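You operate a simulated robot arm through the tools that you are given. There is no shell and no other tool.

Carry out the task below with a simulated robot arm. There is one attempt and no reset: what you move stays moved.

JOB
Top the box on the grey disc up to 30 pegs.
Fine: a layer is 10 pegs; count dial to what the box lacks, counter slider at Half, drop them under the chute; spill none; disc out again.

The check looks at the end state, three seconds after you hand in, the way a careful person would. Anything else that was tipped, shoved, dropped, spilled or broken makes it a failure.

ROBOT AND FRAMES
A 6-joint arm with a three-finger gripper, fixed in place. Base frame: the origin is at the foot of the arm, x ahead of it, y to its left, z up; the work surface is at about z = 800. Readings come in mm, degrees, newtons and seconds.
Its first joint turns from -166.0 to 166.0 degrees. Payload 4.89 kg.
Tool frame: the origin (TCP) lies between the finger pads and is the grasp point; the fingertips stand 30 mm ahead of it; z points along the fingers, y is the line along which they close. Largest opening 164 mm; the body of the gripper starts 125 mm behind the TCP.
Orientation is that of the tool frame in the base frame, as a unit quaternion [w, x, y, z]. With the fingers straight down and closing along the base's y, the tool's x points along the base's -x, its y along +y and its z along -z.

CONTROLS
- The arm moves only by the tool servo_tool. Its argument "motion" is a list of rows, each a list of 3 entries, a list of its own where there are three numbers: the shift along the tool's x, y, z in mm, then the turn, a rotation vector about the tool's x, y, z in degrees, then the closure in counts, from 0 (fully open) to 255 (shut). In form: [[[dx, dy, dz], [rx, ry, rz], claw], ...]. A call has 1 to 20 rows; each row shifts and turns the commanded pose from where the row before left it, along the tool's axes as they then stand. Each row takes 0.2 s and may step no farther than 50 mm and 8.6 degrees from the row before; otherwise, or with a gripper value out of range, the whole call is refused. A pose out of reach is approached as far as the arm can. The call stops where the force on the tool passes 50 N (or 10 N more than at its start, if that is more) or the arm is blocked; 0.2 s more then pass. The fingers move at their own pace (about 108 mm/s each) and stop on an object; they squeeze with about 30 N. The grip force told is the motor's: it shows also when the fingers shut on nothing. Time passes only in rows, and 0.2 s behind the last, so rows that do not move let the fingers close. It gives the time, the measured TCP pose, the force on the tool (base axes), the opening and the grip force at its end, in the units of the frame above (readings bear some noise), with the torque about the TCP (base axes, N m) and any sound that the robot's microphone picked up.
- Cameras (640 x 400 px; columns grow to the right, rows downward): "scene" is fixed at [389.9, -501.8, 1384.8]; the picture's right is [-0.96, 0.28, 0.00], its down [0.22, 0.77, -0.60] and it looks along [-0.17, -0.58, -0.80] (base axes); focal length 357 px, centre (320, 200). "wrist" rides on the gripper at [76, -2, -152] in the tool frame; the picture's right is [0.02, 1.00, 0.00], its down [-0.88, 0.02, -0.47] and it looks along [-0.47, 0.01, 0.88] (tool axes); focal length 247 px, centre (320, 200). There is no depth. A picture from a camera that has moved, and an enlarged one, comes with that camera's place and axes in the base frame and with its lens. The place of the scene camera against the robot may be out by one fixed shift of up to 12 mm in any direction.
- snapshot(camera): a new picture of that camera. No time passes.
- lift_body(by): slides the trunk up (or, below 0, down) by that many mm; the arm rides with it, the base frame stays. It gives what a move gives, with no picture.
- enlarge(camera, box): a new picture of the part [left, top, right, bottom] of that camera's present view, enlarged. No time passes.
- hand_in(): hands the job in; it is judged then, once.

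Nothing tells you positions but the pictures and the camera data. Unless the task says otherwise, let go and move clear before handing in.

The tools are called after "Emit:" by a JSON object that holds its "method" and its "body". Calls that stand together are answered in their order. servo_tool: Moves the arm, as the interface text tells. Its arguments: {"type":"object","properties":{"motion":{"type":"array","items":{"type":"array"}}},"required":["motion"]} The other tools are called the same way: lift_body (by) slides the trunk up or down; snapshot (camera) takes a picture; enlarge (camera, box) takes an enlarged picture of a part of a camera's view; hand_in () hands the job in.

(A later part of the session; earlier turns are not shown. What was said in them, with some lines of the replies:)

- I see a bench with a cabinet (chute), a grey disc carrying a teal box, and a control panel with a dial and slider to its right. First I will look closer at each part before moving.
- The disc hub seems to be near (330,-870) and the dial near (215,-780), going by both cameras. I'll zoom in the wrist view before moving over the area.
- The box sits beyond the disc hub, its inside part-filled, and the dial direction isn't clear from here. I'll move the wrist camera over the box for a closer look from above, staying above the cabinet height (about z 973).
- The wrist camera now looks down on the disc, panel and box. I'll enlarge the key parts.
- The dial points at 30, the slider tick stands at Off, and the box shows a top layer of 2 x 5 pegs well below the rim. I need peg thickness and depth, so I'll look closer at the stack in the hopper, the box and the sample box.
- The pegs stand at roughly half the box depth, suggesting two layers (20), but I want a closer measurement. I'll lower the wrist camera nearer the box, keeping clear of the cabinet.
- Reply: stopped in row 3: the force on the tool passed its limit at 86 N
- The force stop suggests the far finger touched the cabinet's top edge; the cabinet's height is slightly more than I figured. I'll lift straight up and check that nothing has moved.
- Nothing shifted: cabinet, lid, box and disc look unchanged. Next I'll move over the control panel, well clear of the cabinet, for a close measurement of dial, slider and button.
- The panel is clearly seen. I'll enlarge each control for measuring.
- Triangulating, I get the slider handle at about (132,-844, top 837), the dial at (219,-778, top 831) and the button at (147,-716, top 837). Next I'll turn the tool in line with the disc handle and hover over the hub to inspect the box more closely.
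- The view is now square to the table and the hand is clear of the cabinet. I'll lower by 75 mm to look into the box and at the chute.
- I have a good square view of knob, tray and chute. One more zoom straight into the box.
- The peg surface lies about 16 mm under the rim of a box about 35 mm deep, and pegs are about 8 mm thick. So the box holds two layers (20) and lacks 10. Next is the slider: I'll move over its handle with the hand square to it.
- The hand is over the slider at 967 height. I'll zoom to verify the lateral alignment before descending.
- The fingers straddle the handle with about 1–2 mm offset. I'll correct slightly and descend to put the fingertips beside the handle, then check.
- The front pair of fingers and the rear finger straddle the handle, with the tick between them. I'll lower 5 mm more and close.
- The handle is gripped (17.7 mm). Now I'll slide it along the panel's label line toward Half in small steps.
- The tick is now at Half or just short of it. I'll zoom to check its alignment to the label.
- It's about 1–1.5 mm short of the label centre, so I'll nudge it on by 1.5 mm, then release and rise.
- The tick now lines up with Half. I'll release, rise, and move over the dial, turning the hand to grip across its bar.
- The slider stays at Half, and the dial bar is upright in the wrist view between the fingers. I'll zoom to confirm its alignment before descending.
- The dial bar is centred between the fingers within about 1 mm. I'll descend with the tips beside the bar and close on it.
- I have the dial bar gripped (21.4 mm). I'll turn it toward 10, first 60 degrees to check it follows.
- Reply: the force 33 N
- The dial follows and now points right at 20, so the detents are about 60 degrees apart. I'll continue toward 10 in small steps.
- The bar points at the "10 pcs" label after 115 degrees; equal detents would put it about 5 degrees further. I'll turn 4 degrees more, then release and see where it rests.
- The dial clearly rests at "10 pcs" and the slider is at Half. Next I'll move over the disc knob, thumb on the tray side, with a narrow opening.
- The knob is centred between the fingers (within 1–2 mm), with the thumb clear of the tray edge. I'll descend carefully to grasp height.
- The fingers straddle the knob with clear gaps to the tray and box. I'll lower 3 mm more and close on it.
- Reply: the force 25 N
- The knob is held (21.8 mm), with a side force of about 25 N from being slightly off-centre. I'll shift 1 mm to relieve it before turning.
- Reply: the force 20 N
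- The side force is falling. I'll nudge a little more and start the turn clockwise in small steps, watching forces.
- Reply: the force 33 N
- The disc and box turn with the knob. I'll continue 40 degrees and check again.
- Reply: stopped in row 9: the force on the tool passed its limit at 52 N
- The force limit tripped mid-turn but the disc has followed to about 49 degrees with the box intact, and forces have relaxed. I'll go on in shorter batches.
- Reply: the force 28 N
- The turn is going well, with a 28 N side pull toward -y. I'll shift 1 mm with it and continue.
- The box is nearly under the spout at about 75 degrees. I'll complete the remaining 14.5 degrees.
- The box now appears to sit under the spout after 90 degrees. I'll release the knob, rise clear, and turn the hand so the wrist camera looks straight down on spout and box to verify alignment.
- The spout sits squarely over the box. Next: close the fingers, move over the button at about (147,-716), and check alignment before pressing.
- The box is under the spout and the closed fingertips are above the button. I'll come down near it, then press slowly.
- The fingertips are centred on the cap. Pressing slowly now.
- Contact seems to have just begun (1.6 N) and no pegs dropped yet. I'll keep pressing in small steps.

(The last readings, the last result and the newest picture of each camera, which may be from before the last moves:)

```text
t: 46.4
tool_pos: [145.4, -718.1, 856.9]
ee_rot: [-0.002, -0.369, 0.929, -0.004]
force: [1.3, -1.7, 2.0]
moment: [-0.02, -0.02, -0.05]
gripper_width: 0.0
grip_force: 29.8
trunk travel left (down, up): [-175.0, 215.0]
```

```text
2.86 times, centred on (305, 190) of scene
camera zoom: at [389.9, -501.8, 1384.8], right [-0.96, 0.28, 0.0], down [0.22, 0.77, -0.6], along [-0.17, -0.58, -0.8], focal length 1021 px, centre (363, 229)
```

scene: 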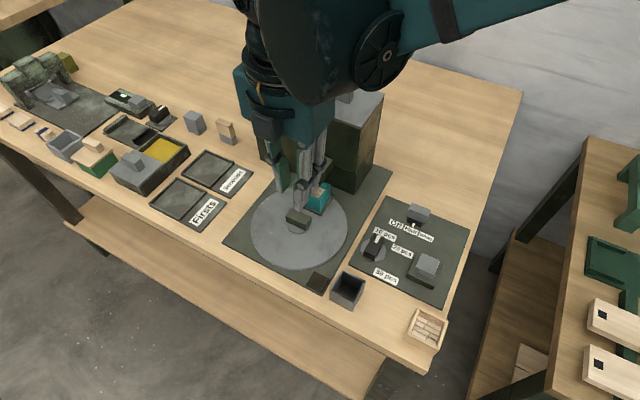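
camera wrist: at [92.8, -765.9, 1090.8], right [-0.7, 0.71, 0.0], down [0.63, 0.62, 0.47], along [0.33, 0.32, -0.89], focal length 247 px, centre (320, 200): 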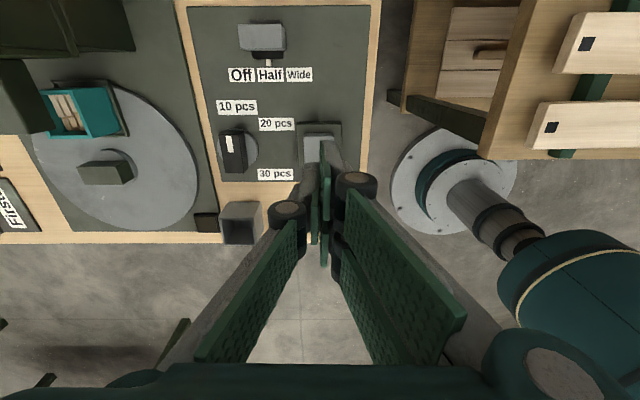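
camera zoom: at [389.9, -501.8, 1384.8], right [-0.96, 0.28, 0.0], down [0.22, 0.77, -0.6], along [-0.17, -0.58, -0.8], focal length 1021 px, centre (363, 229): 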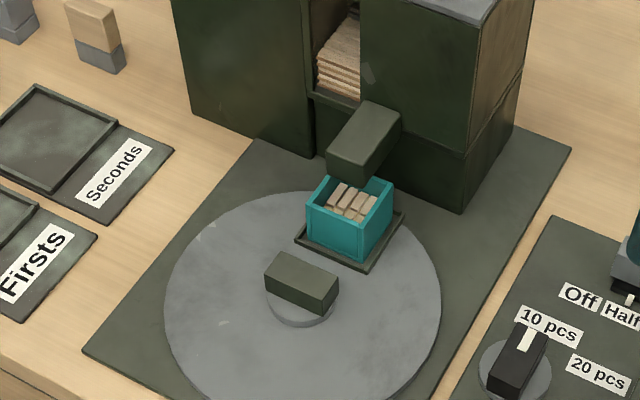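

The force remains small, so the cap may be moving on a soft spring. Let me look at it closely before pressing on.

Emit:
{"method": "enlarge", "body": {"camera": "scene", "box": [395, 235, 455, 285]}}

Emit:
{"method": "enlarge", "body": {"camera": "wrist", "box": [270, 110, 390, 230]}}

```text
8.00 times, centred on (425, 260) of scene
camera zoom: at [389.9, -501.8, 1384.8], right [-0.96, 0.28, 0.0], down [0.22, 0.77, -0.6], along [-0.17, -0.58, -0.8], focal length 2858 px, centre (-520, -280)
```

zoom: 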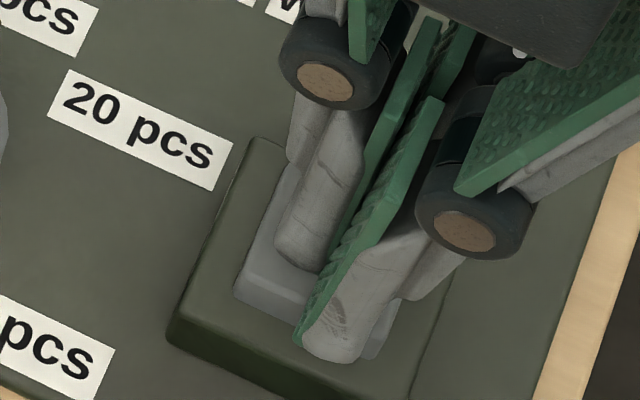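

```text
3.33 times, centred on (330, 170) of wrist
camera zoom: at [91.8, -769.1, 1009.1], right [-0.7, 0.71, 0.0], down [0.63, 0.62, 0.47], along [0.33, 0.32, -0.89], focal length 823 px, centre (287, 300)
```

zoom: 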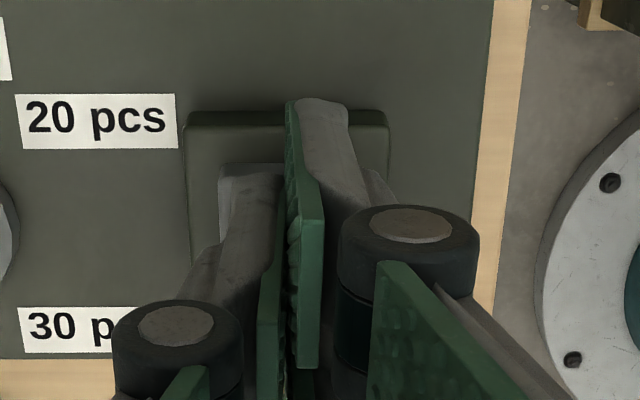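

The cap is indeed being pushed down into its base against a soft spring. I'll continue until it bottoms out or triggers.

Emit:
{"method": "servo_tool", "body": {"motion": [[[0, 0, 1.5], [0, 0, 0], 255], [[0, 0, 1.5], [0, 0, 0], 255]]}}

Emit:
{"method": "enlarge", "body": {"camera": "scene", "box": [240, 120, 370, 260]}}

```text
t: 47.0
tool_pos: [144.9, -716.4, 855.0]
ee_rot: [-0.003, -0.37, 0.929, -0.004]
force: [0.5, 1.2, 2.8]
moment: [0.07, -0.08, -0.05]
gripper_width: 6.0
grip_force: 44.4
trunk travel left (down, up): [-175.0, 215.0]
```

```text
2.86 times, centred on (305, 190) of scene
camera zoom: at [389.9, -501.8, 1384.8], right [-0.96, 0.28, 0.0], down [0.22, 0.77, -0.6], along [-0.17, -0.58, -0.8], focal length 1021 px, centre (363, 229)
```

zoom: 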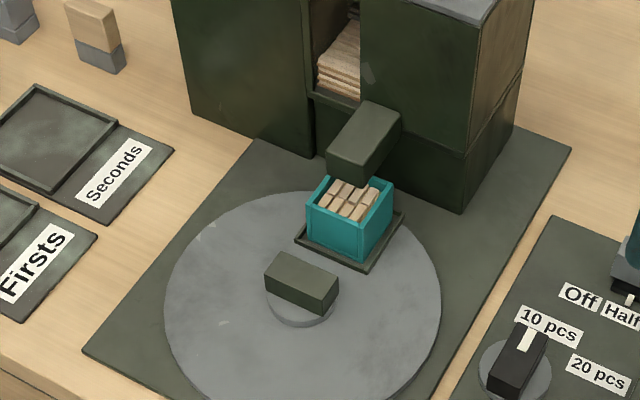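

The pegs dropped: the level in the box rose and the hopper stack fell. I'll lift off the button straight up, once, and check the result.

Emit:
{"method": "servo_tool", "body": {"motion": [[[0, 0, -5], [0, 0, 0], 255], [[0, 0, -10], [0, 0, 0], 255], [[0, 0, -25], [0, 0, 0], 255], [[0, 0, -40], [0, 0, 0], 255], [[0, 0, 0], [0, 0, 0], 205]]}}

Emit:
{"method": "snapshot", "body": {"camera": "scene"}}

Emit:
{"method": "enlarge", "body": {"camera": "scene", "box": [285, 160, 345, 220]}}

Emit:
{"method": "enlarge", "body": {"camera": "scene", "box": [370, 190, 480, 310]}}

Emit:
{"method": "enlarge", "body": {"camera": "scene", "box": [300, 115, 330, 160]}}

```text
t: 48.2
tool_pos: [145.9, -715.3, 934.3]
ee_rot: [-0.004, -0.37, 0.929, -0.004]
force: [-0.4, 0.0, 1.1]
moment: [-0.07, -0.06, -0.01]
gripper_width: 32.0
grip_force: 0.1
trunk travel left (down, up): [-175.0, 215.0]
```

```text
taken
```

scene: 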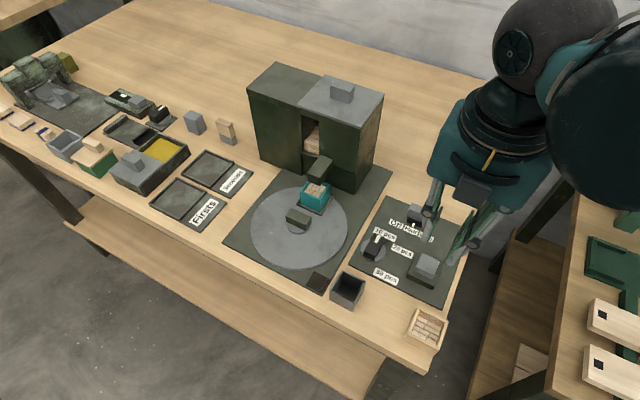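

```text
6.67 times, centred on (315, 190) of scene
camera zoom: at [389.9, -501.8, 1384.8], right [-0.96, 0.28, 0.0], down [0.22, 0.77, -0.6], along [-0.17, -0.58, -0.8], focal length 2382 px, centre (353, 267)
```

zoom: 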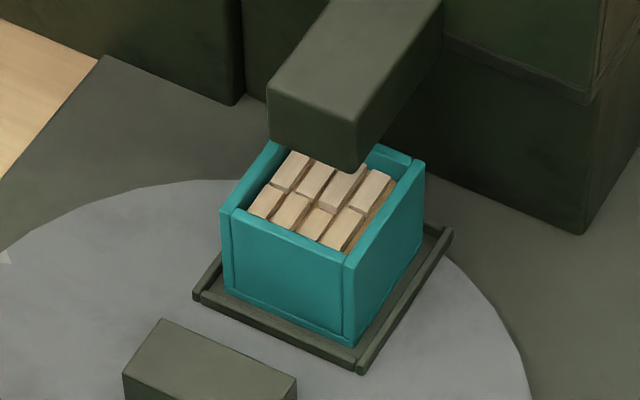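

```text
3.33 times, centred on (425, 250) of scene
camera zoom: at [389.9, -501.8, 1384.8], right [-0.96, 0.28, 0.0], down [0.22, 0.77, -0.6], along [-0.17, -0.58, -0.8], focal length 1191 px, centre (-30, 33)
```

zoom: 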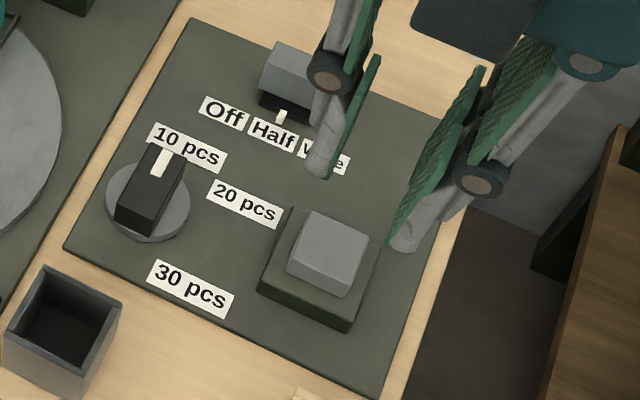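

```text
8.89 times, centred on (315, 138) of scene
camera zoom: at [389.9, -501.8, 1384.8], right [-0.96, 0.28, 0.0], down [0.22, 0.77, -0.6], along [-0.17, -0.58, -0.8], focal length 3176 px, centre (364, 756)
```

zoom: 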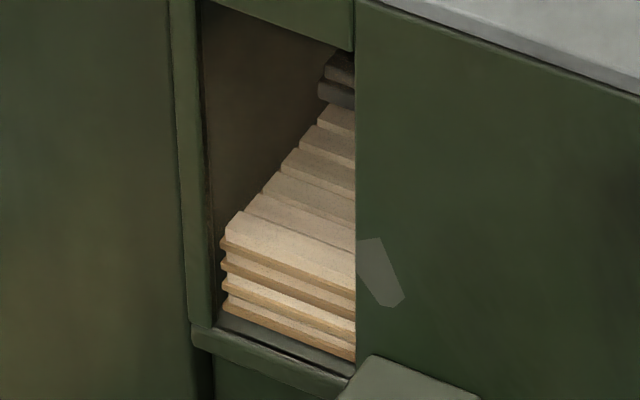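

Exactly one layer left the hopper and the level in the box rose, with no spill visible. Now I'll go back to the knob, aligned with its new direction, to turn the disc out again.

Emit:
{"method": "servo_tool", "body": {"motion": [[[-6, -40.3, -2], [0, 0, 0], 205], [[-6, -40.3, -2], [0, 0, 0], 205], [[-6, -40.3, -2], [0, 0, 0], 205], [[-6, -40.3, -2], [0, 0, 0], 205], [[-6, -40.3, 0], [0, 0, 0], 205], [[-6, -40.3, 0], [0, 0, 0], 205], [[0, 0, 0], [0, 0, 8], 205], [[0, 0, 0], [0, 0, 8], 205], [[0, 0, 0], [0, 0, 8], 205], [[0, 0, 0], [0, 0, 8], 205], [[0, 0, 0], [0, 0, 8], 205], [[0, 0, 0], [0, 0, 8], 205], [[0, 0, 0], [0, 0, 8], 205], [[0, 0, 0], [0, 0, 8], 205], [[0, 0, 0], [0, 0, 8], 205], [[0, 0, 0], [0, 0, 8], 205], [[0, 0, 0], [0, 0, 8], 205], [[0, 0, 0], [0, 0, 0], 205]]}}

Emit:
{"method": "snapshot", "body": {"camera": "wrist"}}

Emit:
{"method": "enlarge", "body": {"camera": "wrist", "box": [240, 90, 400, 210]}}

```text
t: 52.0
tool_pos: [339.0, -867.7, 943.2]
ee_rot: [0.001, 0.379, 0.925, -0.004]
force: [-0.9, -1.1, 0.1]
moment: [0.01, 0.02, 0.0]
gripper_width: 32.2
grip_force: 0.1
trunk travel left (down, up): [-175.0, 215.0]
```

```text
taken
camera wrist: at [283.5, -812.8, 1094.1], right [0.69, 0.73, -0.01], down [0.64, -0.6, 0.48], along [0.34, -0.33, -0.88], focal length 247 px, centre (320, 200)
```

wrist: 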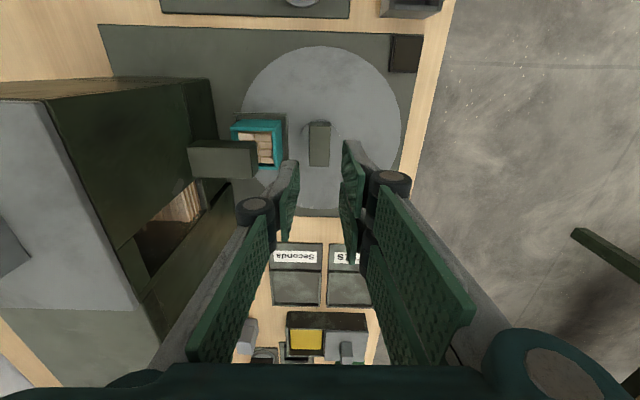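

```text
3.33 times, centred on (320, 150) of wrist
camera zoom: at [283.5, -812.8, 1094.1], right [0.69, 0.73, -0.01], down [0.64, -0.6, 0.48], along [0.34, -0.33, -0.88], focal length 823 px, centre (320, 367)
```

zoom: 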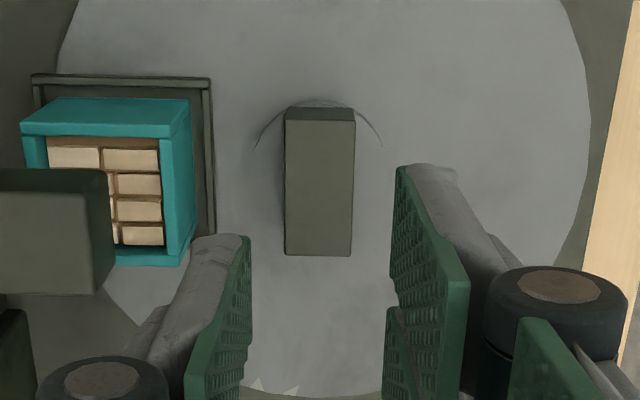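

The knob is centred between the fingers. I'll descend to the same grasp height, close, and check forces.

Emit:
{"method": "servo_tool", "body": {"motion": [[[0, -0.5, 30], [0, 0, 0], 205], [[0, 0, 25], [0, 0, 0], 205], [[0, 0, 20], [0, 0, 0], 205], [[0, 0, 12], [0, 0, 0], 205], [[0, 0, 4], [0, 0, 0], 205], [[0, 0, 0], [0, 0, 0], 225], [[0, 0, 0], [0, 0, 0], 245], [[0, 0, 0], [0, 0, 0], 255], [[0, 0, 0], [0, 0, 0], 255]]}}

Emit:
{"method": "snapshot", "body": {"camera": "wrist"}}

```text
t: 54.0
tool_pos: [339.0, -867.2, 851.2]
ee_rot: [0.001, 0.379, 0.925, -0.005]
force: [0.4, 1.5, 2.1]
moment: [0.05, 0.02, 0.01]
gripper_width: 21.7
grip_force: 45.0
trunk travel left (down, up): [-175.0, 215.0]
```

```text
taken
camera wrist: at [283.4, -814.4, 1002.1], right [0.69, 0.73, -0.01], down [0.64, -0.6, 0.48], along [0.34, -0.33, -0.88], focal length 247 px, centre (320, 200)
```

wrist: 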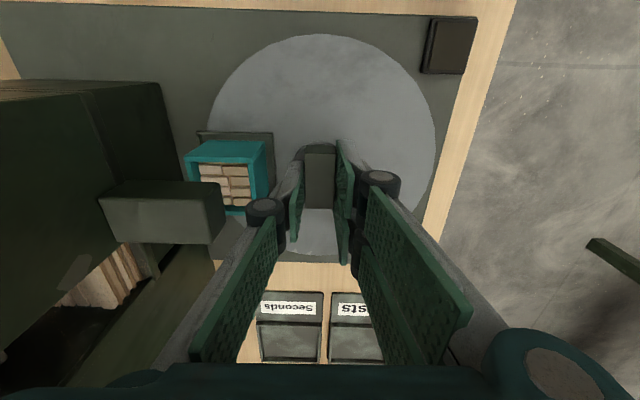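

The knob is gripped with almost no side force. I'll turn the disc back counter-clockwise gently, in batches.

Emit:
{"method": "servo_tool", "body": {"motion": [[[0, 0, 0], [0, 0, -2], 255], [[0, 0, 0], [0, 0, -3], 255], [[0, 0, 0], [0, 0, -3], 255], [[0, 0, 0], [0, 0, -3], 255], [[0, 0, 0], [0, 0, -3], 255], [[0, 0, 0], [0, 0, -3], 255], [[0, 0, 0], [0, 0, -3], 255]]}}

```text
t: 55.6
tool_pos: [339.5, -867.6, 851.3]
ee_rot: [-0.001, 0.212, 0.977, -0.004]
force: [14.9, 27.0, -20.1]
moment: [0.25, -1.45, -0.15]
gripper_width: 22.0
grip_force: 45.4
trunk travel left (down, up): [-175.0, 215.0]
```

The disc is following, with about 31 N of side load. I'll relieve it with a small shift and continue.

Emit:
{"method": "servo_tool", "body": {"motion": [[[-0.1, 1.2, 0.5], [0, 0, 0], 255], [[0, 0, 0], [0, 0, -3], 255], [[0, 0, 0], [0, 0, -3], 255], [[0, 0, 0], [0, 0, -3], 255], [[0, 0, 0], [0, 0, -3], 255], [[0, 0, 0], [0, 0, -3], 255]]}}

Emit:
{"method": "snapshot", "body": {"camera": "wrist"}}

```text
t: 57.0
tool_pos: [340.1, -867.2, 851.6]
ee_rot: [-0.002, 0.082, 0.997, -0.004]
force: [15.4, 25.1, -11.7]
moment: [0.48, -1.29, -0.08]
gripper_width: 21.8
grip_force: 45.0
trunk travel left (down, up): [-175.0, 215.0]
```

```text
taken
camera wrist: at [264.4, -854.0, 1002.7], right [0.14, 0.99, -0.01], down [0.87, -0.12, 0.47], along [0.47, -0.08, -0.88], focal length 247 px, centre (320, 200)
```

wrist: 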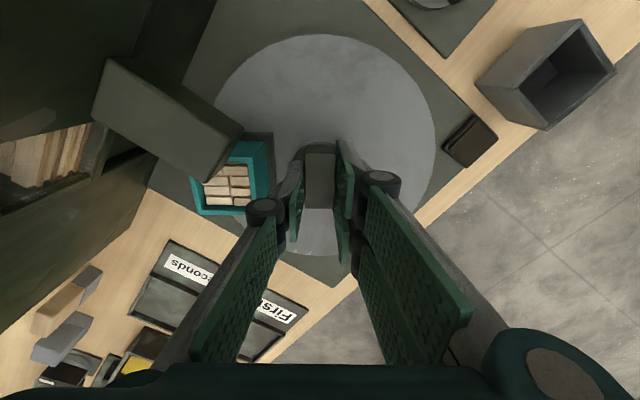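

Halfway back (about 35 degrees), box stable. Another small relieving shift and onward.

Emit:
{"method": "servo_tool", "body": {"motion": [[[-0.5, 1.3, 0.3], [0, 0, 0], 255], [[0, 0, 0], [0, 0, -3], 255], [[0, 0, 0], [0, 0, -3], 255], [[0, 0, 0], [0, 0, -3], 255], [[0, 0, 0], [0, 0, -3], 255], [[0, 0, 0], [0, 0, -3], 255], [[0, 0, 0], [0, 0, -3], 255]]}}

```text
t: 58.6
tool_pos: [339.0, -865.0, 851.5]
ee_rot: [-0.002, -0.074, 0.997, -0.004]
force: [12.2, 9.7, -3.1]
moment: [0.43, -1.04, -0.01]
gripper_width: 21.8
grip_force: 44.9
trunk travel left (down, up): [-175.0, 215.0]
```

Forces are lower now. Continuing the turn; about 37 degrees remain.

Emit:
{"method": "servo_tool", "body": {"motion": [[[-0.4, 0.3, 0], [0, 0, -3], 255], [[0, 0, 0], [0, 0, -3], 255], [[0, 0, 0], [0, 0, -3], 255], [[0, 0, 0], [0, 0, -3], 255], [[0, 0, 0], [0, 0, -3], 255], [[0, 0, 0], [0, 0, -3], 255]]}}

Emit:
{"method": "snapshot", "body": {"camera": "wrist"}}

```text
t: 60.0
tool_pos: [338.7, -864.2, 851.2]
ee_rot: [-0.003, -0.228, 0.974, -0.003]
force: [-9.8, 32.0, -13.9]
moment: [1.21, -0.43, -0.13]
gripper_width: 21.9
grip_force: 45.3
trunk travel left (down, up): [-175.0, 215.0]
```

```text
taken
camera wrist: at [272.0, -898.6, 1003.1], right [-0.46, 0.89, -0.01], down [0.78, 0.41, 0.47], along [0.42, 0.21, -0.88], focal length 247 px, centre (320, 200)
```

wrist: 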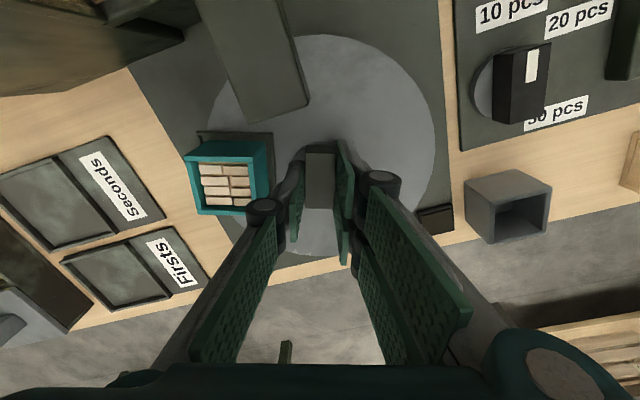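

About 19 degrees remain. I'll relieve the side load again and finish the turn.

Emit:
{"method": "servo_tool", "body": {"motion": [[[-0.3, 1.2, 0.3], [0, 0, 0], 255], [[0, 0, 0], [0, 0, -3], 255], [[0, 0, 0], [0, 0, -3], 255], [[0, 0, 0], [0, 0, -3], 255], [[0, 0, 0], [0, 0, -3], 255], [[0, 0, 0], [0, 0, -3], 255], [[0, 0, 0], [0, 0, -3], 255], [[0, 0, 0], [0, 0, -1.2], 255], [[0, 0, 0], [0, 0, 0], 255]]}}

Emit:
{"method": "snapshot", "body": {"camera": "wrist"}}

Emit:
{"method": "snapshot", "body": {"camera": "scene"}}

```text
t: 62.0
tool_pos: [338.9, -862.4, 852.0]
ee_rot: [-0.003, -0.388, 0.922, -0.004]
force: [-14.1, 22.8, -7.3]
moment: [0.41, 0.54, -0.97]
gripper_width: 21.7
grip_force: 44.3
trunk travel left (down, up): [-175.0, 215.0]
```

```text
taken
camera wrist: at [286.8, -917.8, 1003.3], right [-0.73, 0.68, 0.0], down [0.6, 0.65, 0.47], along [0.32, 0.34, -0.89], focal length 247 px, centre (320, 200)
```

wrist: 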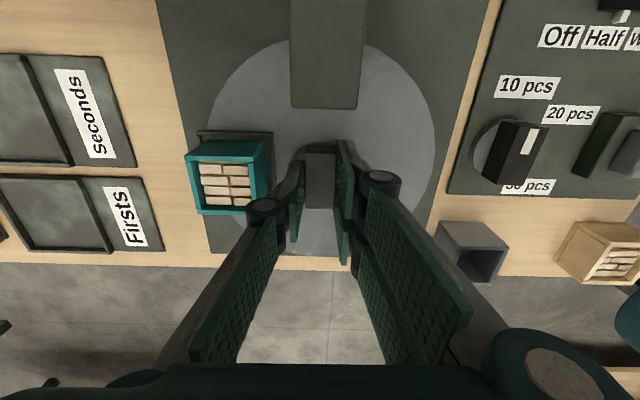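

```text
taken
```

scene: 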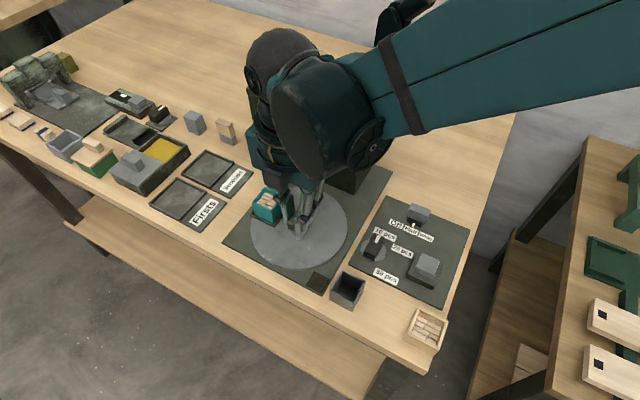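

The disc is back to its original "out" position with the box at its starting place. I'll release the knob, rise straight up and check.

Emit:
{"method": "servo_tool", "body": {"motion": [[[0, 0, 0], [0, 0, 0], 240], [[0, 0, 0], [0, 0, 0], 222], [[0, 0, 0], [0, 0, 0], 205], [[0, 0, -10], [0, 0, 0], 205], [[0, 0, -30], [0, 0, 0], 205], [[0, 0, -40], [0, 0, 0], 205], [[0, 0, 0], [0, 0, 0], 205]]}}

Emit:
{"method": "snapshot", "body": {"camera": "wrist"}}

Emit:
{"method": "enlarge", "body": {"camera": "wrist", "box": [220, 90, 340, 190]}}

```text
t: 63.6
tool_pos: [341.2, -861.9, 930.4]
ee_rot: [-0.003, -0.387, 0.922, -0.004]
force: [0.7, 0.5, -0.2]
moment: [-0.02, 0.0, -0.02]
gripper_width: 32.0
grip_force: 0.0
trunk travel left (down, up): [-175.0, 215.0]
```

```text
taken
camera wrist: at [289.6, -916.2, 1081.9], right [-0.73, 0.68, 0.0], down [0.6, 0.65, 0.47], along [0.32, 0.34, -0.89], focal length 247 px, centre (320, 200)
```

wrist: 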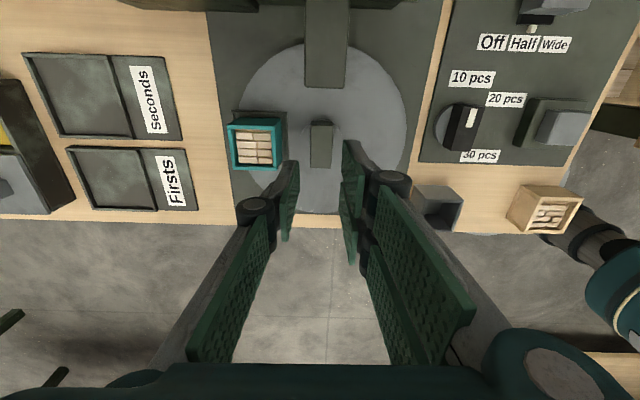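

```text
4.00 times, centred on (280, 140) of wrist
camera zoom: at [289.6, -916.2, 1081.9], right [-0.73, 0.68, 0.0], down [0.6, 0.65, 0.47], along [0.32, 0.34, -0.89], focal length 988 px, centre (480, 440)
```

zoom: 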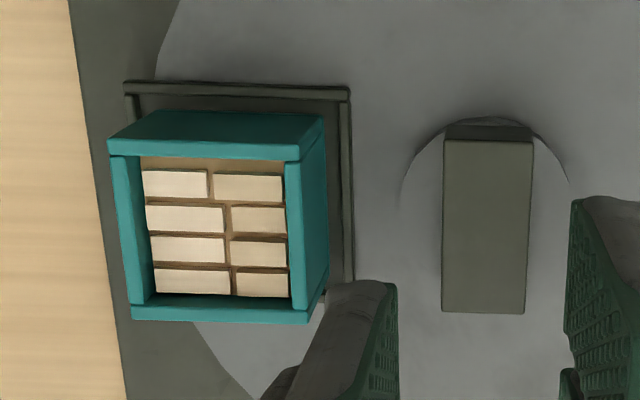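

The box is back with the peg surface clearly higher. I'll move the arm well clear and compare with the first pictures.

Emit:
{"method": "servo_tool", "body": {"motion": [[[0, 0, -40], [0, 0, 0], 205], [[0, 0, -40], [0, 0, 0], 205], [[0, 0, -40], [0, 0, 0], 180], [[0, 45, 0], [0, 0, 0], 120], [[0, 45, 0], [0, 0, 0], 60], [[0, 45, 0], [0, 0, 0], 0], [[0, 45, 0], [0, 0, 0], 0], [[0, 45, 0], [0, 0, 0], 0], [[0, 0, 0], [0, 0, 0], 0]]}}

Emit:
{"method": "snapshot", "body": {"camera": "scene"}}

Emit:
{"method": "enlarge", "body": {"camera": "scene", "box": [252, 183, 290, 225]}}

Emit:
{"method": "enlarge", "body": {"camera": "scene", "box": [220, 160, 380, 300]}}

Emit:
{"method": "enlarge", "body": {"camera": "scene", "box": [340, 180, 480, 310]}}

Emit:
{"method": "enlarge", "body": {"camera": "scene", "box": [235, 50, 395, 200]}}

```text
t: 65.6
tool_pos: [180.0, -706.0, 1049.1]
ee_rot: [-0.004, -0.388, 0.921, -0.005]
force: [0.2, 0.9, -1.2]
moment: [-0.11, 0.0, -0.01]
gripper_width: 164.1
grip_force: 0.0
trunk travel left (down, up): [-175.0, 215.0]
```

```text
taken
```

scene: 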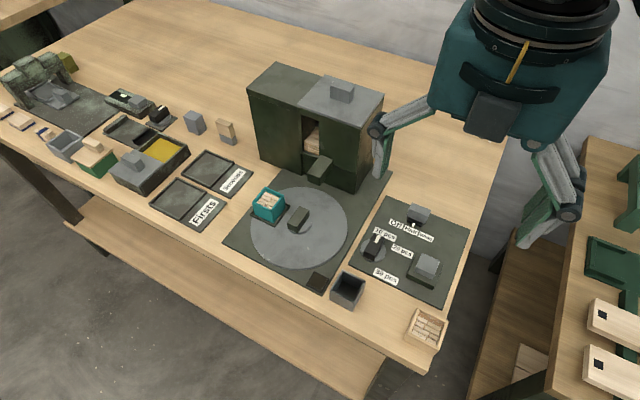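

```text
9.52 times, centred on (271, 204) of scene
camera zoom: at [389.9, -501.8, 1384.8], right [-0.96, 0.28, 0.0], down [0.22, 0.77, -0.6], along [-0.17, -0.58, -0.8], focal length 3402 px, centre (787, 162)
```

zoom: 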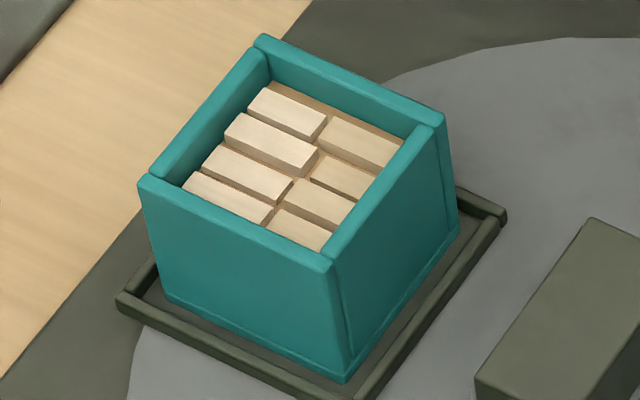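

```text
2.86 times, centred on (300, 230) of scene
camera zoom: at [389.9, -501.8, 1384.8], right [-0.96, 0.28, 0.0], down [0.22, 0.77, -0.6], along [-0.17, -0.58, -0.8], focal length 1021 px, centre (377, 114)
```

zoom: 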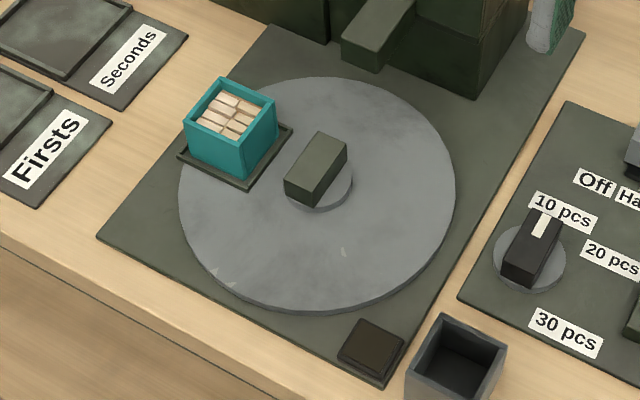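

```text
3.08 times, centred on (410, 245) of scene
camera zoom: at [389.9, -501.8, 1384.8], right [-0.96, 0.28, 0.0], down [0.22, 0.77, -0.6], along [-0.17, -0.58, -0.8], focal length 1099 px, centre (43, 62)
```

zoom: 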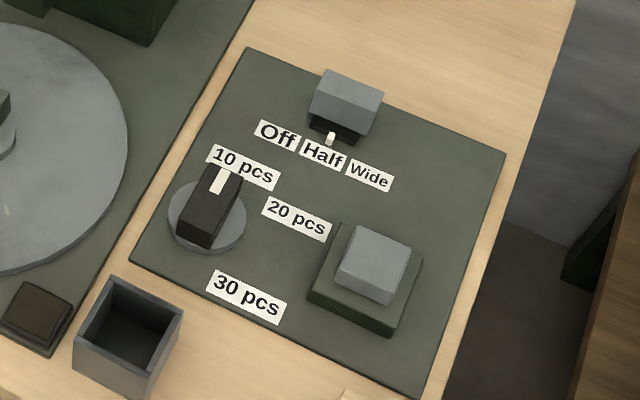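

```text
2.67 times, centred on (315, 125) of scene
camera zoom: at [389.9, -501.8, 1384.8], right [-0.96, 0.28, 0.0], down [0.22, 0.77, -0.6], along [-0.17, -0.58, -0.8], focal length 953 px, centre (333, 400)
```

zoom: 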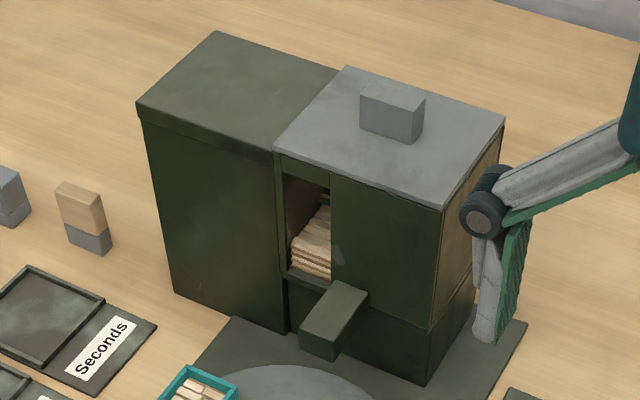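

All looks right: the level rose by one layer (about 10 mm) to three layers, the dial is at 10, the slider at Half, the disc is out and I see no spill. I'll back the arm off a bit more and do a last check for strays from the wrist camera.

Emit:
{"method": "servo_tool", "body": {"motion": [[[0, 20, -40], [0, 0, 0], 0], [[0, 20, -10], [0, 0, 0], 0], [[0, 0, 0], [0, 0, 0], 0], [[0, 0, 0], [0, 0, 0], 0]]}}

Emit:
{"method": "snapshot", "body": {"camera": "wrist"}}

Emit:
{"method": "enlarge", "body": {"camera": "wrist", "box": [60, 40, 260, 200]}}

Emit:
{"method": "enlarge", "body": {"camera": "scene", "box": [220, 140, 400, 310]}}

Emit:
{"method": "enlarge", "body": {"camera": "scene", "box": [0, 40, 260, 230]}}

```text
t: 66.6
tool_pos: [151.8, -678.0, 1100.7]
ee_rot: [-0.002, -0.388, 0.922, -0.004]
force: [0.0, 0.5, 0.6]
moment: [-0.1, 0.01, 0.0]
gripper_width: 164.1
grip_force: 0.1
trunk travel left (down, up): [-175.0, 215.0]
```

```text
taken
camera wrist: at [99.3, -731.8, 1251.6], right [-0.73, 0.68, 0.0], down [0.6, 0.65, 0.47], along [0.32, 0.34, -0.89], focal length 247 px, centre (320, 200)
```

wrist: 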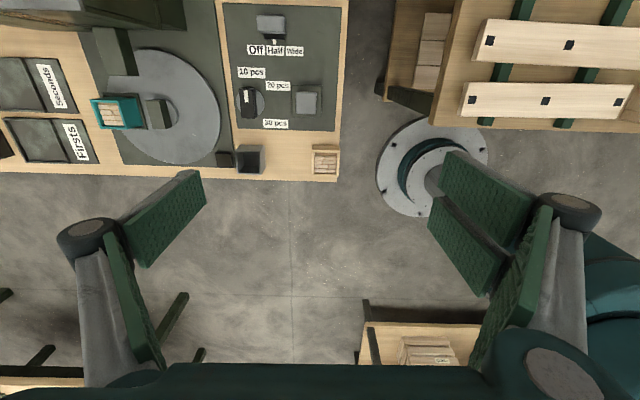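

```text
2.50 times, centred on (160, 120) of wrist
camera zoom: at [99.3, -731.8, 1251.6], right [-0.73, 0.68, 0.0], down [0.6, 0.65, 0.47], along [0.32, 0.34, -0.89], focal length 617 px, centre (720, 400)
```

zoom: 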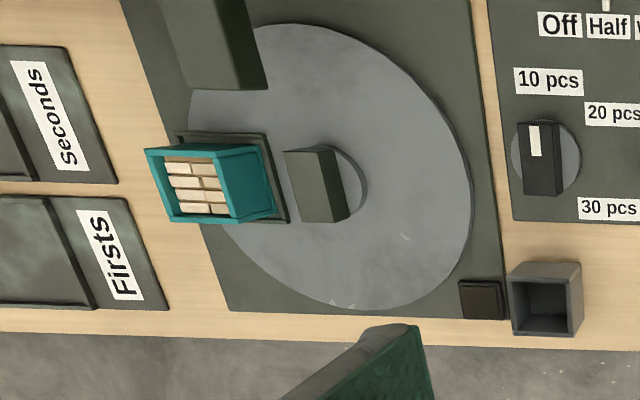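

```text
2.35 times, centred on (310, 225) of scene
camera zoom: at [389.9, -501.8, 1384.8], right [-0.96, 0.28, 0.0], down [0.22, 0.77, -0.6], along [-0.17, -0.58, -0.8], focal length 841 px, centre (344, 141)
```

zoom: 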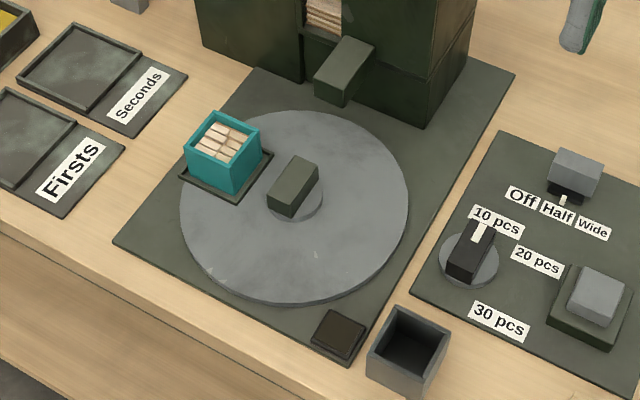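

```text
2.11 times, centred on (130, 135) of scene
camera zoom: at [389.9, -501.8, 1384.8], right [-0.96, 0.28, 0.0], down [0.22, 0.77, -0.6], along [-0.17, -0.58, -0.8], focal length 752 px, centre (720, 337)
```

zoom: 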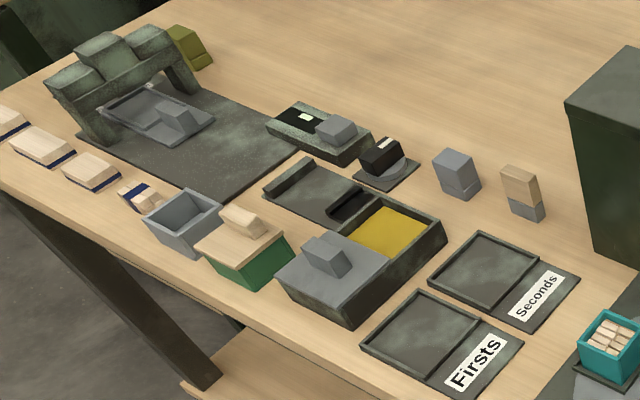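

The box stands back out on the disc, filled to three layers. The dial is at 10, the slider is at Half, nothing spilled or got displaced, and the arm is clear. Handing in.

Emit:
{"method": "hand_in", "body": {}}

```text
The job is handed in.
```

The box on the grey disc now holds three layers, which I count as 30 pegs, and the job is handed in.

- **Count:** the box held two layers (20 pegs), so I set the dial to 10 and the slider to Half. I pressed the button once with the box under the chute.
- **Check on the amount:** I judged the count from heights, not peg by peg. The peg surface rose by about 10 mm, one layer, and the hopper stack dropped by one layer.
- **Disc:** it is turned back out to where it started.
- **Contact with the cabinet:** early on, a finger pressed on what was most likely the cabinet's top edge, and the arm stopped at 86 N. Pictures before and after show the cabinet and lid unmoved.
- **End state:** I saw no spilled pegs and nothing else shifted. The arm is clear with its gripper open.
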